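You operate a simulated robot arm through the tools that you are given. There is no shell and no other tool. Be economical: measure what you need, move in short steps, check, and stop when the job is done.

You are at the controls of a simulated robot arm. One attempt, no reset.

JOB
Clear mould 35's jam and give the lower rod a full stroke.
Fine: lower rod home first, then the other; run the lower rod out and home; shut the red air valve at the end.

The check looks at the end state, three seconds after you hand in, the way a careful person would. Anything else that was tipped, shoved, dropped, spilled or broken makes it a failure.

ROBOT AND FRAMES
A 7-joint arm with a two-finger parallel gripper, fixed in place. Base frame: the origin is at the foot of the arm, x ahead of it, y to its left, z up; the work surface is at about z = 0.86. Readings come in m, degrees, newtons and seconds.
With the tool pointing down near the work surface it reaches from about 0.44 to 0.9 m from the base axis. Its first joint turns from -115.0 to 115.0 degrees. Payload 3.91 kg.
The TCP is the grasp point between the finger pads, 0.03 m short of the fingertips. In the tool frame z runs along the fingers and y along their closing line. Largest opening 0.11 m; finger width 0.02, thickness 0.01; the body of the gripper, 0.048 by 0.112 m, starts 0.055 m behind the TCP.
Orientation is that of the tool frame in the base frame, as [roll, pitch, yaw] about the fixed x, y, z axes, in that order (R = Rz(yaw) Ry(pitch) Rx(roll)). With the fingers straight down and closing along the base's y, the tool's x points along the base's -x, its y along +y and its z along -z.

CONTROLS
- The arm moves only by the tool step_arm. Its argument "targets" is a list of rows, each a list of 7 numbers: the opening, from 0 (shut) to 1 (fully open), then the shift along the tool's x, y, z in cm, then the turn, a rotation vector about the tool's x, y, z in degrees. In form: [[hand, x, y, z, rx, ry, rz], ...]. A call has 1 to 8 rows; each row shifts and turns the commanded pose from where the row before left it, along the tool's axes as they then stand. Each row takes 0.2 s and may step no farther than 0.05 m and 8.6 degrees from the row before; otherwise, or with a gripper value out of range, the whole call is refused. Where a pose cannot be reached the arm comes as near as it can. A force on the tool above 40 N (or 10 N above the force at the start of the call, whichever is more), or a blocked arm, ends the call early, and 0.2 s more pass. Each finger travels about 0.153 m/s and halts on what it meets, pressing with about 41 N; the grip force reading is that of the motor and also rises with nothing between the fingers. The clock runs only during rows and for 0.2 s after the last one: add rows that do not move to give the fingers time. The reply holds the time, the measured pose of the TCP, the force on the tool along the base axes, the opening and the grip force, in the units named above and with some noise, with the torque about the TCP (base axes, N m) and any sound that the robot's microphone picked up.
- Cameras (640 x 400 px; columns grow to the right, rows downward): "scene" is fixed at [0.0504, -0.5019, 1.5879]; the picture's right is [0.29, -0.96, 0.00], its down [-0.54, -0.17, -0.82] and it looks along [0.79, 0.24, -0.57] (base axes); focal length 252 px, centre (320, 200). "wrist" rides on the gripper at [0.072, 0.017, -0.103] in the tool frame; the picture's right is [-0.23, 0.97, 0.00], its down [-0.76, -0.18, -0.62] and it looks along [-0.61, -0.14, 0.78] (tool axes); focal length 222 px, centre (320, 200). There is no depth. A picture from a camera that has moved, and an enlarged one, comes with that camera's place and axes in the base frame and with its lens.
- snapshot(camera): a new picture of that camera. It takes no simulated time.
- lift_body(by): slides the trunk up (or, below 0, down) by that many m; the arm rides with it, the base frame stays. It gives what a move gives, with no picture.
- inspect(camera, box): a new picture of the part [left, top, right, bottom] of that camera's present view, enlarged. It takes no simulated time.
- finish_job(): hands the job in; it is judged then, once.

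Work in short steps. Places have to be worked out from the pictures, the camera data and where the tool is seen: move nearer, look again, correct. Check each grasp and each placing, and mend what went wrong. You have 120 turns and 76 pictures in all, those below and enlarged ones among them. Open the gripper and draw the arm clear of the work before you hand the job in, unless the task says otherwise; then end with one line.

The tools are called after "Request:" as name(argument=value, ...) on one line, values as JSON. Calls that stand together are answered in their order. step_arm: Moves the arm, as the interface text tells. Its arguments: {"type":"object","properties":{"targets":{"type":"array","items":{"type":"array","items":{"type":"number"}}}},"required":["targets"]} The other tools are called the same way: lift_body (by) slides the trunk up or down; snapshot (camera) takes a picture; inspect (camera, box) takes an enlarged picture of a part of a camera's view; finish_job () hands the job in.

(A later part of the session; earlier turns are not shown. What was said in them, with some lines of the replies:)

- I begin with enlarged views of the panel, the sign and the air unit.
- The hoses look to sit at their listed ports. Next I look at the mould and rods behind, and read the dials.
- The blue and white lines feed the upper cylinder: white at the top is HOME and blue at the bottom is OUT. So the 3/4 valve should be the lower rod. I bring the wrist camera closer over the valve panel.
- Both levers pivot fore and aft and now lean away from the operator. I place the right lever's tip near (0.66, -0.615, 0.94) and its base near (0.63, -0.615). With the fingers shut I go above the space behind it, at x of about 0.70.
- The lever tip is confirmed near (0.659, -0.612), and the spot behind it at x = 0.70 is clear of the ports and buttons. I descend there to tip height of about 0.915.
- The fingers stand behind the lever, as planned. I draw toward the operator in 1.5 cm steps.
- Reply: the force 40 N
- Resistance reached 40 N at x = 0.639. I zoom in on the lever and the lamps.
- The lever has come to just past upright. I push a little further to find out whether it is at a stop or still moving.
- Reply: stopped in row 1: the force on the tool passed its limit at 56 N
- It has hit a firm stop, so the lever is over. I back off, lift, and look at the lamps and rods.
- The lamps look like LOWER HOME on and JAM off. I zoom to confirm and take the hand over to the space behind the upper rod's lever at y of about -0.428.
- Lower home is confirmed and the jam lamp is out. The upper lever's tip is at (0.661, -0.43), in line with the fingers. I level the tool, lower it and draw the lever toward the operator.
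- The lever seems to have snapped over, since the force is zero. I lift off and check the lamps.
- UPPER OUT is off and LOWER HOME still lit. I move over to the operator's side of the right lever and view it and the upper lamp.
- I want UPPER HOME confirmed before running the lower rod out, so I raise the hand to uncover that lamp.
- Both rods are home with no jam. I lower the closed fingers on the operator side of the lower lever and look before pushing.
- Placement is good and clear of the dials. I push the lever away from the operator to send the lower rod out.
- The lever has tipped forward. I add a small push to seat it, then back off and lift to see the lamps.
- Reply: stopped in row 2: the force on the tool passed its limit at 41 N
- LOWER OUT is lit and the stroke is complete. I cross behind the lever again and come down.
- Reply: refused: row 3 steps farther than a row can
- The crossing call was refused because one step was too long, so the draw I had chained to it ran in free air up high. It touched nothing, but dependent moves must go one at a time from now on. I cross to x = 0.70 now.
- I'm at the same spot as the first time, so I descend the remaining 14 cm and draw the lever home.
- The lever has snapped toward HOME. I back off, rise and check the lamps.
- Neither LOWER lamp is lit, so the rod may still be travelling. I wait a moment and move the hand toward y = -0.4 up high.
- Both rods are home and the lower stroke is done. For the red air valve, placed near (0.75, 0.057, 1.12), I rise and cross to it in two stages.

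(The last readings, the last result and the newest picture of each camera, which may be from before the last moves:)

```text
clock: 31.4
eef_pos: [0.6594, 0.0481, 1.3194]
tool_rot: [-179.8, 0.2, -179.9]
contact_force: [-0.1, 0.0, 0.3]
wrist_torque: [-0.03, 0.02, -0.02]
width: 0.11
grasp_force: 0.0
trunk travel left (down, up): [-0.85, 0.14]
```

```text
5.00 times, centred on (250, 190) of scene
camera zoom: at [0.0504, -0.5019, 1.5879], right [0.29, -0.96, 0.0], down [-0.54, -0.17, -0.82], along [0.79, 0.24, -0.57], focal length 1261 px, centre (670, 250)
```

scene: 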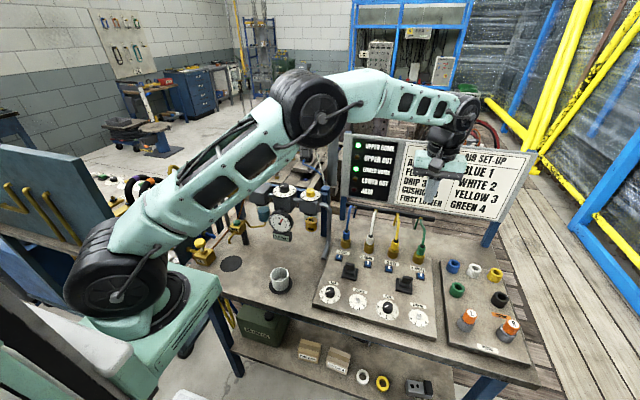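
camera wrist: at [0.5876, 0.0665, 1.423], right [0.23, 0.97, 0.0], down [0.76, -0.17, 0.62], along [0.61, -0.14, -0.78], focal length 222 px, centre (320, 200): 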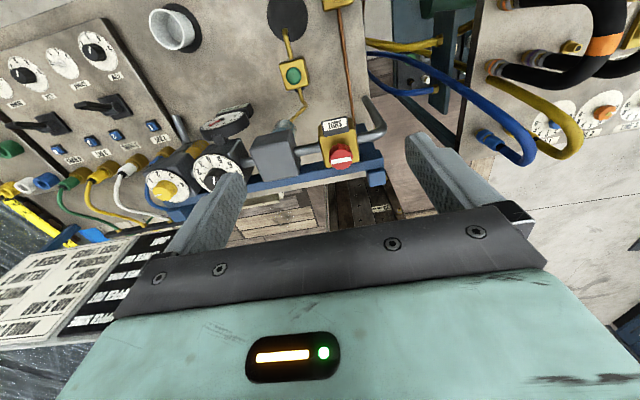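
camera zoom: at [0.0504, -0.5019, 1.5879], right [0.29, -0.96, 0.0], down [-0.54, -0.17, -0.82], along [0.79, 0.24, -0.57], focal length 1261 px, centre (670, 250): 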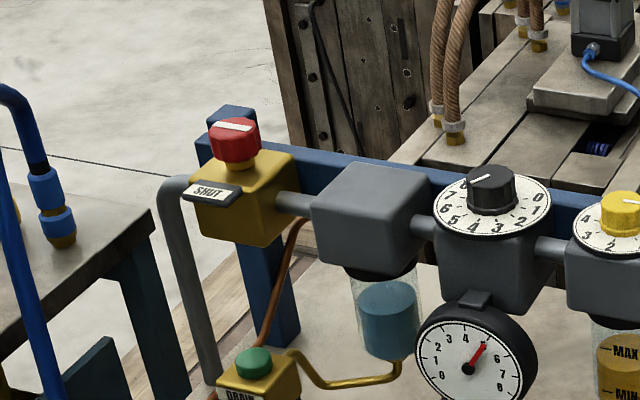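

The knob is a rotary type about a vertical axis, centred near (0.757, 0.061) with its top at about z = 1.115. Its bar lies along the pipe, so the valve is open. I go above it with the fingers about 6.6 cm apart.

Request:
step_arm(targets=[[0.6, -3.2, 0.4, 2.5, 0, 0, 0], [0.6, -3.2, 0.4, 2.5, 0, 0, 0], [0.6, -3.2, 0.4, 2.5, 0, 0, 0], [0.6, 0, 0, 4, 0, 0, 0], [0.6, 0, 0, 0, 0, 0, 0]])

Request:
snapshot(camera="wrist")

Request:
inspect(camera="scene", box=[180, 120, 300, 220])

```text
clock: 32.6
eef_pos: [0.7548, 0.0584, 1.2013]
tool_rot: [-179.9, 0.1, -180.0]
contact_force: [0.3, 0.0, 0.4]
wrist_torque: [0.0, 0.03, -0.01]
width: 0.066
grasp_force: 0.0
trunk travel left (down, up): [-0.85, 0.14]
```

```text
32 pictures are left
camera wrist: at [0.682, 0.0746, 1.3056], right [0.22, 0.97, 0.0], down [0.76, -0.17, 0.62], along [0.61, -0.14, -0.78], focal length 222 px, centre (320, 200)
```

wrist: 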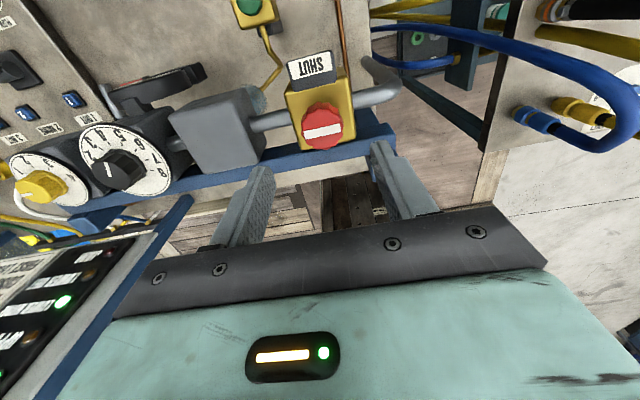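

```text
4.00 times, centred on (240, 170) of scene
camera zoom: at [0.0504, -0.5019, 1.5879], right [0.29, -0.96, 0.0], down [-0.54, -0.17, -0.82], along [0.79, 0.24, -0.57], focal length 1009 px, centre (640, 320)
```

zoom: 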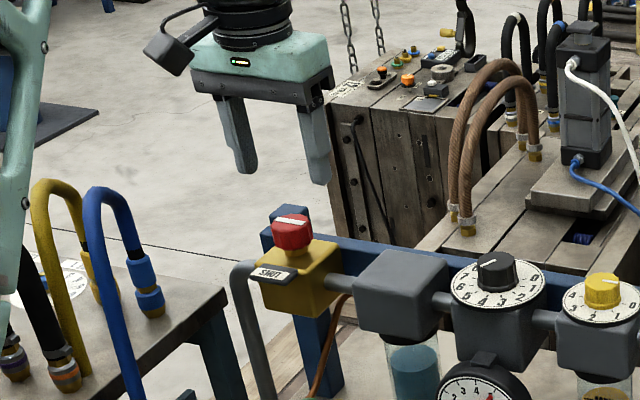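

The knob top computes to (0.756, 0.059, about 1.112), right beneath the TCP. I go down so the fingertips reach about 1.088, just over the block.

Request:
step_arm(targets=[[0.6, 0, 0, 4.3, 0, 0, 0], [0.6, 0, 0, 4.0, 0, 0, 0], [0.6, 0, 0, 0, 0, 0, 0]])

Request:
inspect(camera="scene", box=[200, 140, 280, 210])

Request:
snapshot(camera="wrist")

```text
clock: 33.4
eef_pos: [0.7552, 0.0562, 1.1258]
tool_rot: [179.8, 0.3, -179.8]
contact_force: [-11.5, -3.9, 21.2]
wrist_torque: [0.61, 0.59, 0.25]
width: 0.0643
grasp_force: 0.0
trunk travel left (down, up): [-0.85, 0.14]
stopped in row 3: the force on the tool passed its limit at 42 N (the readings are from after the stop); the commanded pose is now the measured one
```

```text
5.71 times, centred on (240, 175) of scene
camera zoom: at [0.0504, -0.5019, 1.5879], right [0.29, -0.96, 0.0], down [-0.54, -0.17, -0.82], along [0.79, 0.24, -0.57], focal length 1441 px, centre (777, 343)
```

zoom: 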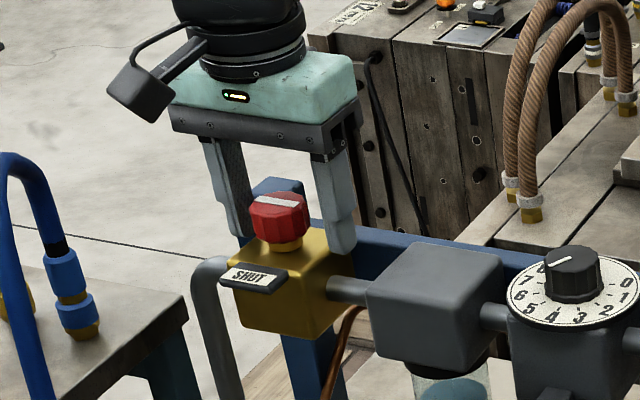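

```text
29 pictures are left
camera wrist: at [0.6818, 0.0736, 1.2286], right [0.23, 0.97, 0.0], down [0.76, -0.18, 0.63], along [0.61, -0.14, -0.78], focal length 222 px, centre (320, 200)
```

wrist: 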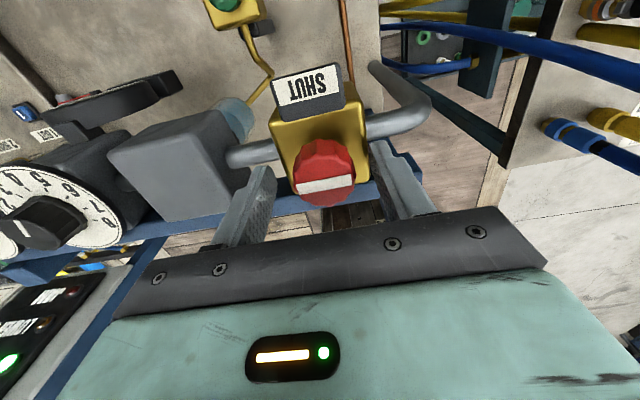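

The fingertips just touched the block top at about z = 1.096, so I rise 4 mm. Then I close gently on the knob and read forces and centring.

Request:
step_arm(targets=[[0.6, 0, 0, -0.4, 0, 0, 0], [0.45, 0, 0.2, 0, 0, 0, 0], [0.4, 0, 0, 0, 0, 0, 0]])

Request:
inspect(camera="wrist", box=[200, 60, 440, 250])

```text
clock: 34.2
eef_pos: [0.7554, 0.0587, 1.1262]
tool_rot: [-180.0, 0.4, -179.9]
contact_force: [0.3, 0.5, -0.9]
wrist_torque: [-0.01, -0.01, 0.04]
width: 0.044
grasp_force: 0.0
trunk travel left (down, up): [-0.85, 0.14]
```

```text
2.11 times, centred on (320, 155) of wrist
camera zoom: at [0.6834, 0.0758, 1.2299], right [0.23, 0.97, 0.0], down [0.76, -0.18, 0.63], along [0.61, -0.14, -0.78], focal length 468 px, centre (320, 295)
```

zoom: 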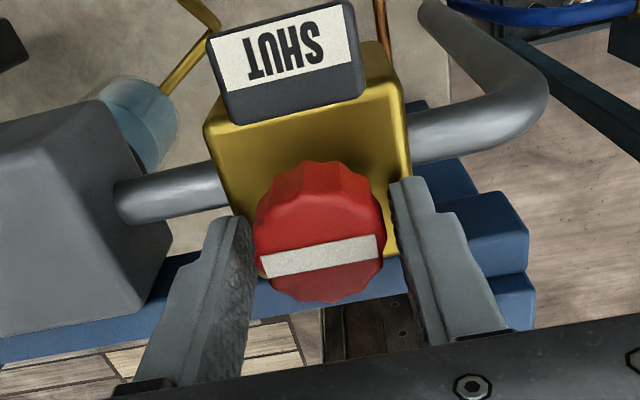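

At this height the wrist and scene views agree: the knob is centred between the pads with its top at about 1.117. I close on it.

Request:
step_arm(targets=[[0.3, 0, 0, 0, 0, 0, 0], [0.2, 0, 0, 0, 0, 0, 0], [0.2, 0, 0, 0, 0, 0, 0]])

```text
clock: 35.0
eef_pos: [0.7568, 0.0588, 1.1262]
tool_rot: [179.9, 0.4, -179.9]
contact_force: [2.5, 8.8, -4.4]
wrist_torque: [0.23, -0.25, -0.07]
width: 0.0346
grasp_force: 44.5
trunk travel left (down, up): [-0.85, 0.14]
```

The knob is gripped at 3.5 cm width. I turn it clockwise as seen from above, 24° first, and watch the torque.

Request:
step_arm(targets=[[0.2, 0, 0, 0, 0, 0, 6], [0.2, 0, 0, 0, 0, 0, 6], [0.2, 0, 0, 0, 0, 0, 6], [0.2, 0, 0, 0, 0, 0, 6]])

Request:
inspect(camera="wrist", box=[200, 60, 440, 250])

```text
clock: 36.0
eef_pos: [0.7571, 0.0578, 1.1265]
tool_rot: [-179.9, 0.2, 156.0]
contact_force: [-7.6, -2.6, -8.3]
wrist_torque: [-0.58, -0.57, 0.05]
width: 0.0345
grasp_force: 45.0
trunk travel left (down, up): [-0.85, 0.14]
```

```text
2.11 times, centred on (320, 155) of wrist
camera zoom: at [0.6964, 0.1029, 1.2301], right [0.6, 0.8, 0.0], down [0.62, -0.47, 0.63], along [0.5, -0.38, -0.78], focal length 468 px, centre (320, 295)
```

zoom: 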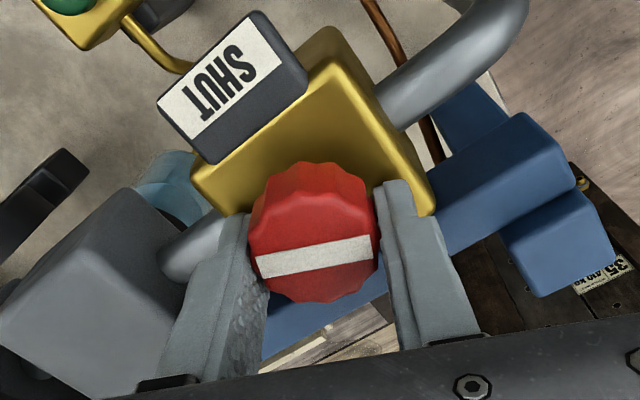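

The knob turns freely with the hand. I continue toward 90°.

Request:
step_arm(targets=[[0.2, 0, 0, 0, 0, 0, 8], [0.2, 0, 0, 0, 0, 0, 8], [0.2, 0, 0, 0, 0, 0, 8], [0.2, 0, 0, 0, 0, 0, 8], [0.2, 0, 0, 0, 0, 0, 8], [0.2, 0, 0, 0, 0, 0, 8], [0.2, 0, 0, 0, 0, 0, 8], [0.2, 0, 0, 0, 0, 0, 8]])

Request:
snapshot(camera="scene")

Request:
inspect(camera="scene", box=[190, 140, 330, 250])

```text
clock: 37.2
eef_pos: [0.7545, 0.0548, 1.1249]
tool_rot: [-179.6, 0.2, 115.1]
contact_force: [-9.3, -10.0, 9.7]
wrist_torque: [-0.07, 0.75, 0.07]
width: 0.0345
grasp_force: 45.2
trunk travel left (down, up): [-0.85, 0.14]
stopped in row 6: the force on the tool passed its limit at 41 N (the readings are from after the stop); the commanded pose is now the measured one
```

```text
26 pictures are left
```

scene: 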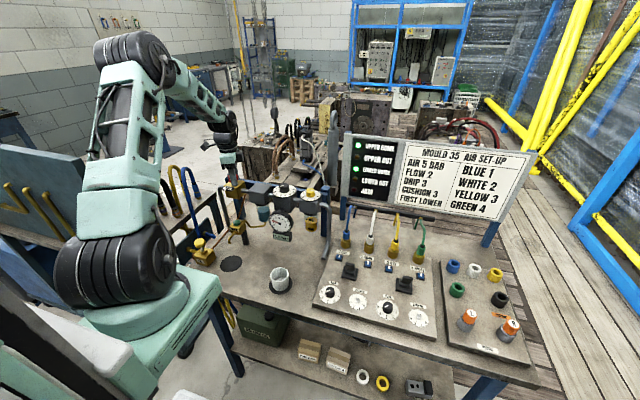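

```text
3.64 times, centred on (260, 195) of scene
camera zoom: at [0.0504, -0.5019, 1.5879], right [0.29, -0.96, 0.0], down [-0.54, -0.17, -0.82], along [0.79, 0.24, -0.57], focal length 917 px, centre (538, 218)
```

zoom: 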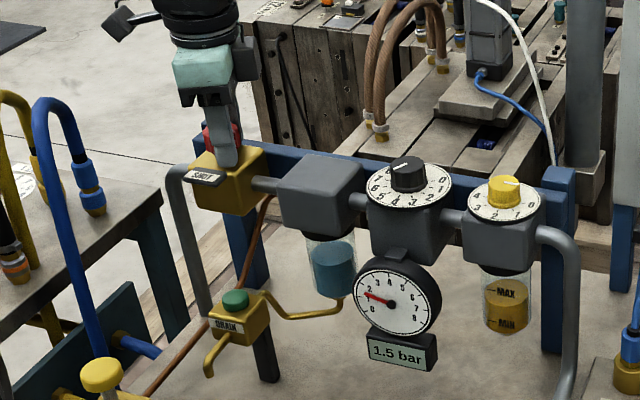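

The gauge is falling (1.5 bar), so clockwise shuts it. The fingers seem to have met the block or tag at 65°. I open, rise 5 mm with recentring, regrip and continue.

Request:
step_arm(targets=[[0.45, 0, 0, 0, 0, 0, 0], [0.45, 0, 0, -0.5, 0, 0, 0], [0.45, 0, 0, 0, 0, 0, 0]])

Request:
inspect(camera="wrist", box=[200, 60, 440, 250])

Request:
inspect(camera="scene", box=[200, 140, 330, 250])

```text
clock: 38.0
eef_pos: [0.7548, 0.0568, 1.1303]
tool_rot: [-179.8, 0.2, 115.1]
contact_force: [0.6, 0.4, -0.2]
wrist_torque: [-0.01, -0.03, -0.01]
width: 0.0495
grasp_force: 0.0
trunk travel left (down, up): [-0.85, 0.14]
```

```text
2.11 times, centred on (320, 155) of wrist
camera zoom: at [0.7391, 0.1295, 1.2342], right [0.98, 0.21, 0.0], down [0.16, -0.76, 0.63], along [0.13, -0.61, -0.78], focal length 468 px, centre (320, 295)
```

zoom: 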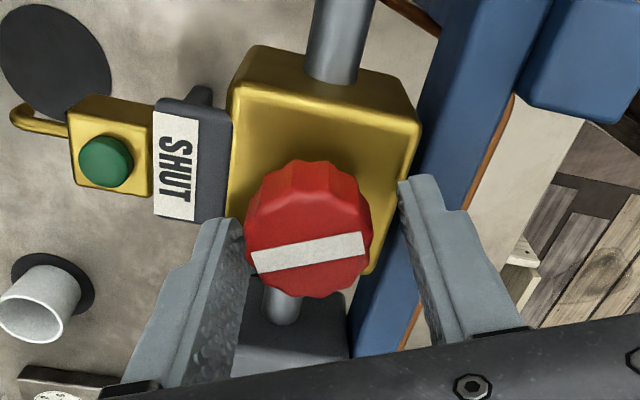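

```text
3.64 times, centred on (265, 195) of scene
camera zoom: at [0.0504, -0.5019, 1.5879], right [0.29, -0.96, 0.0], down [-0.54, -0.17, -0.82], along [0.79, 0.24, -0.57], focal length 917 px, centre (520, 218)
```

zoom: 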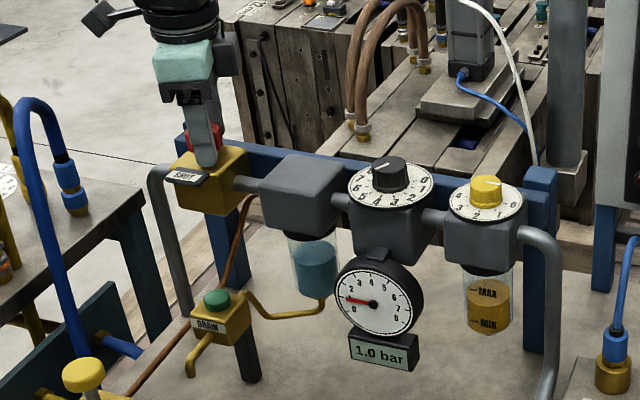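

No contact now and the knob is still centred. I regrip and turn the remaining 25° or so.

Request:
step_arm(targets=[[0.3, 0, 0, 0, 0, 0, 0], [0.2, 0, 0, 0, 0, 0, 0], [0.2, 0, 0, 0, 0, 0, 6.5], [0.2, 0, 0, 0, 0, 0, 6.5], [0.2, 0, 0, 0, 0, 0, 6.5], [0.2, 0, 0, 0, 0, 0, 6.5], [0.2, 0, 0, 0, 0, 0, 0]])

Request:
inspect(camera="wrist", box=[200, 60, 440, 250])

Request:
inspect(camera="scene", box=[200, 140, 330, 250])

```text
clock: 39.6
eef_pos: [0.7516, 0.0541, 1.1297]
tool_rot: [-179.4, 0.5, 89.1]
contact_force: [-32.2, -12.2, -7.7]
wrist_torque: [-0.84, 0.57, 0.79]
width: 0.0346
grasp_force: 44.5
trunk travel left (down, up): [-0.85, 0.14]
```

```text
2.11 times, centred on (320, 155) of wrist
camera zoom: at [0.7696, 0.1279, 1.2337], right [0.97, -0.24, -0.01], down [-0.18, -0.75, 0.63], along [-0.16, -0.61, -0.78], focal length 468 px, centre (320, 295)
```

zoom: 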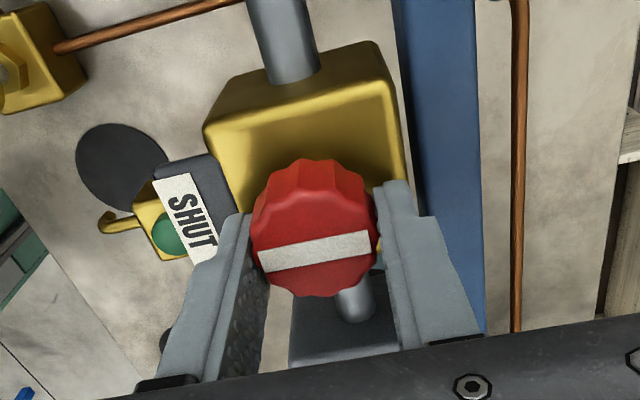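

```text
3.64 times, centred on (265, 195) of scene
camera zoom: at [0.0504, -0.5019, 1.5879], right [0.29, -0.96, 0.0], down [-0.54, -0.17, -0.82], along [0.79, 0.24, -0.57], focal length 917 px, centre (520, 218)
```

zoom: 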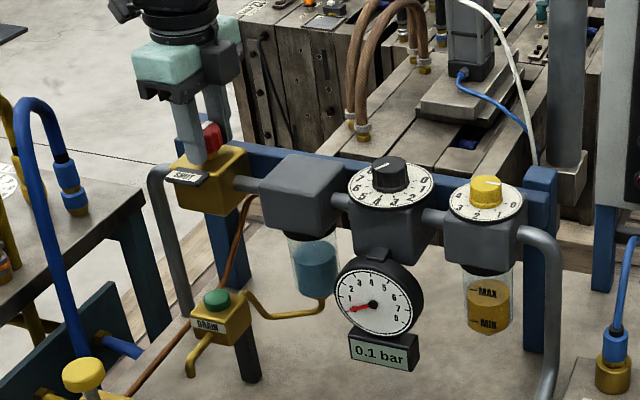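

The knob is at 90° against its stop, crosswise to the pipe, and the gauge is at 0.1 bar. I release and rise straight up.

Request:
step_arm(targets=[[0.5, 0, 0, 0, 0, 0, 0], [0.5, 0, 0, 0, 0, 0, 0], [0.5, 0, 0, -4, 0, 0, 0], [0.5, 0, 0, -4.8, 0, 0, 0], [0.5, 0, 0, -4.8, 0, 0, 0], [0.5, 0, 0, -4.8, 0, 0, 0], [1, 0, 0, 0, 0, 0, 0]])

Request:
inspect(camera="scene", box=[200, 140, 330, 250])

Request:
snapshot(camera="scene")

```text
clock: 41.2
eef_pos: [0.7549, 0.0558, 1.3122]
tool_rot: [-179.9, 0.3, 89.1]
contact_force: [0.1, -0.7, -0.1]
wrist_torque: [0.02, 0.03, 0.02]
width: 0.1097
grasp_force: 0.0
trunk travel left (down, up): [-0.85, 0.14]
```

```text
3.64 times, centred on (265, 195) of scene
camera zoom: at [0.0504, -0.5019, 1.5879], right [0.29, -0.96, 0.0], down [-0.54, -0.17, -0.82], along [0.79, 0.24, -0.57], focal length 917 px, centre (520, 218)
```

zoom: 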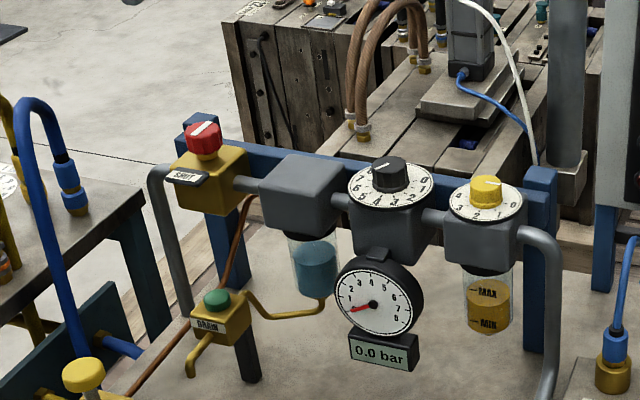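

```text
19 pictures are left
```

scene: 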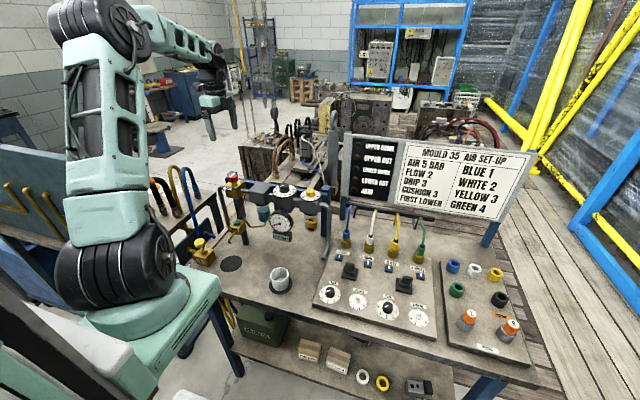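

The gauge is at 0.0 bar and the bar sits crosswise at SHUT. The lamps are dark because the air is off. I draw the arm back and up and take one last look at the lamps.

Request:
step_arm(targets=[[1, 0, -4, -2.5, 0, 0, 0], [1, 0, -4, -2.5, 0, 0, 0], [1, 0, -4, -2.5, 0, 0, 0], [1, 0, 0, 0, 0, 0, 0]])

Request:
inspect(camera="scene", box=[300, 120, 450, 320])

```text
clock: 42.2
eef_pos: [0.6335, 0.0594, 1.39]
tool_rot: [-179.8, 0.3, 89.2]
contact_force: [0.2, -0.6, -0.2]
wrist_torque: [-0.01, -0.05, 0.0]
width: 0.11
grasp_force: 0.0
trunk travel left (down, up): [-0.85, 0.14]
```

```text
2.00 times, centred on (375, 220) of scene
camera zoom: at [0.0504, -0.5019, 1.5879], right [0.29, -0.96, 0.0], down [-0.54, -0.17, -0.82], along [0.79, 0.24, -0.57], focal length 504 px, centre (210, 160)
```

zoom: 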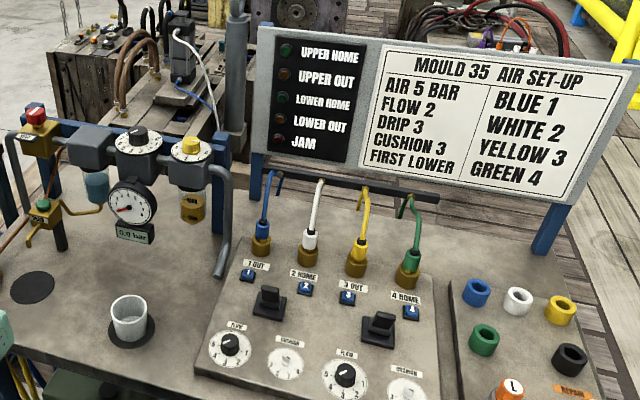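

Both levers stand at HOME, the jam lamp is out, the air is shut at 0 bar, and nothing looks disturbed. I hand in.

Request:
finish_job()

```text
The job is handed in.
```

Mould 35's jam is cleared: the lower rod went home first, then the upper, the lower rod ran fully out and home again, and the red air valve is shut at 0.0 bar; the flow, cushion and drip dials were left as found.
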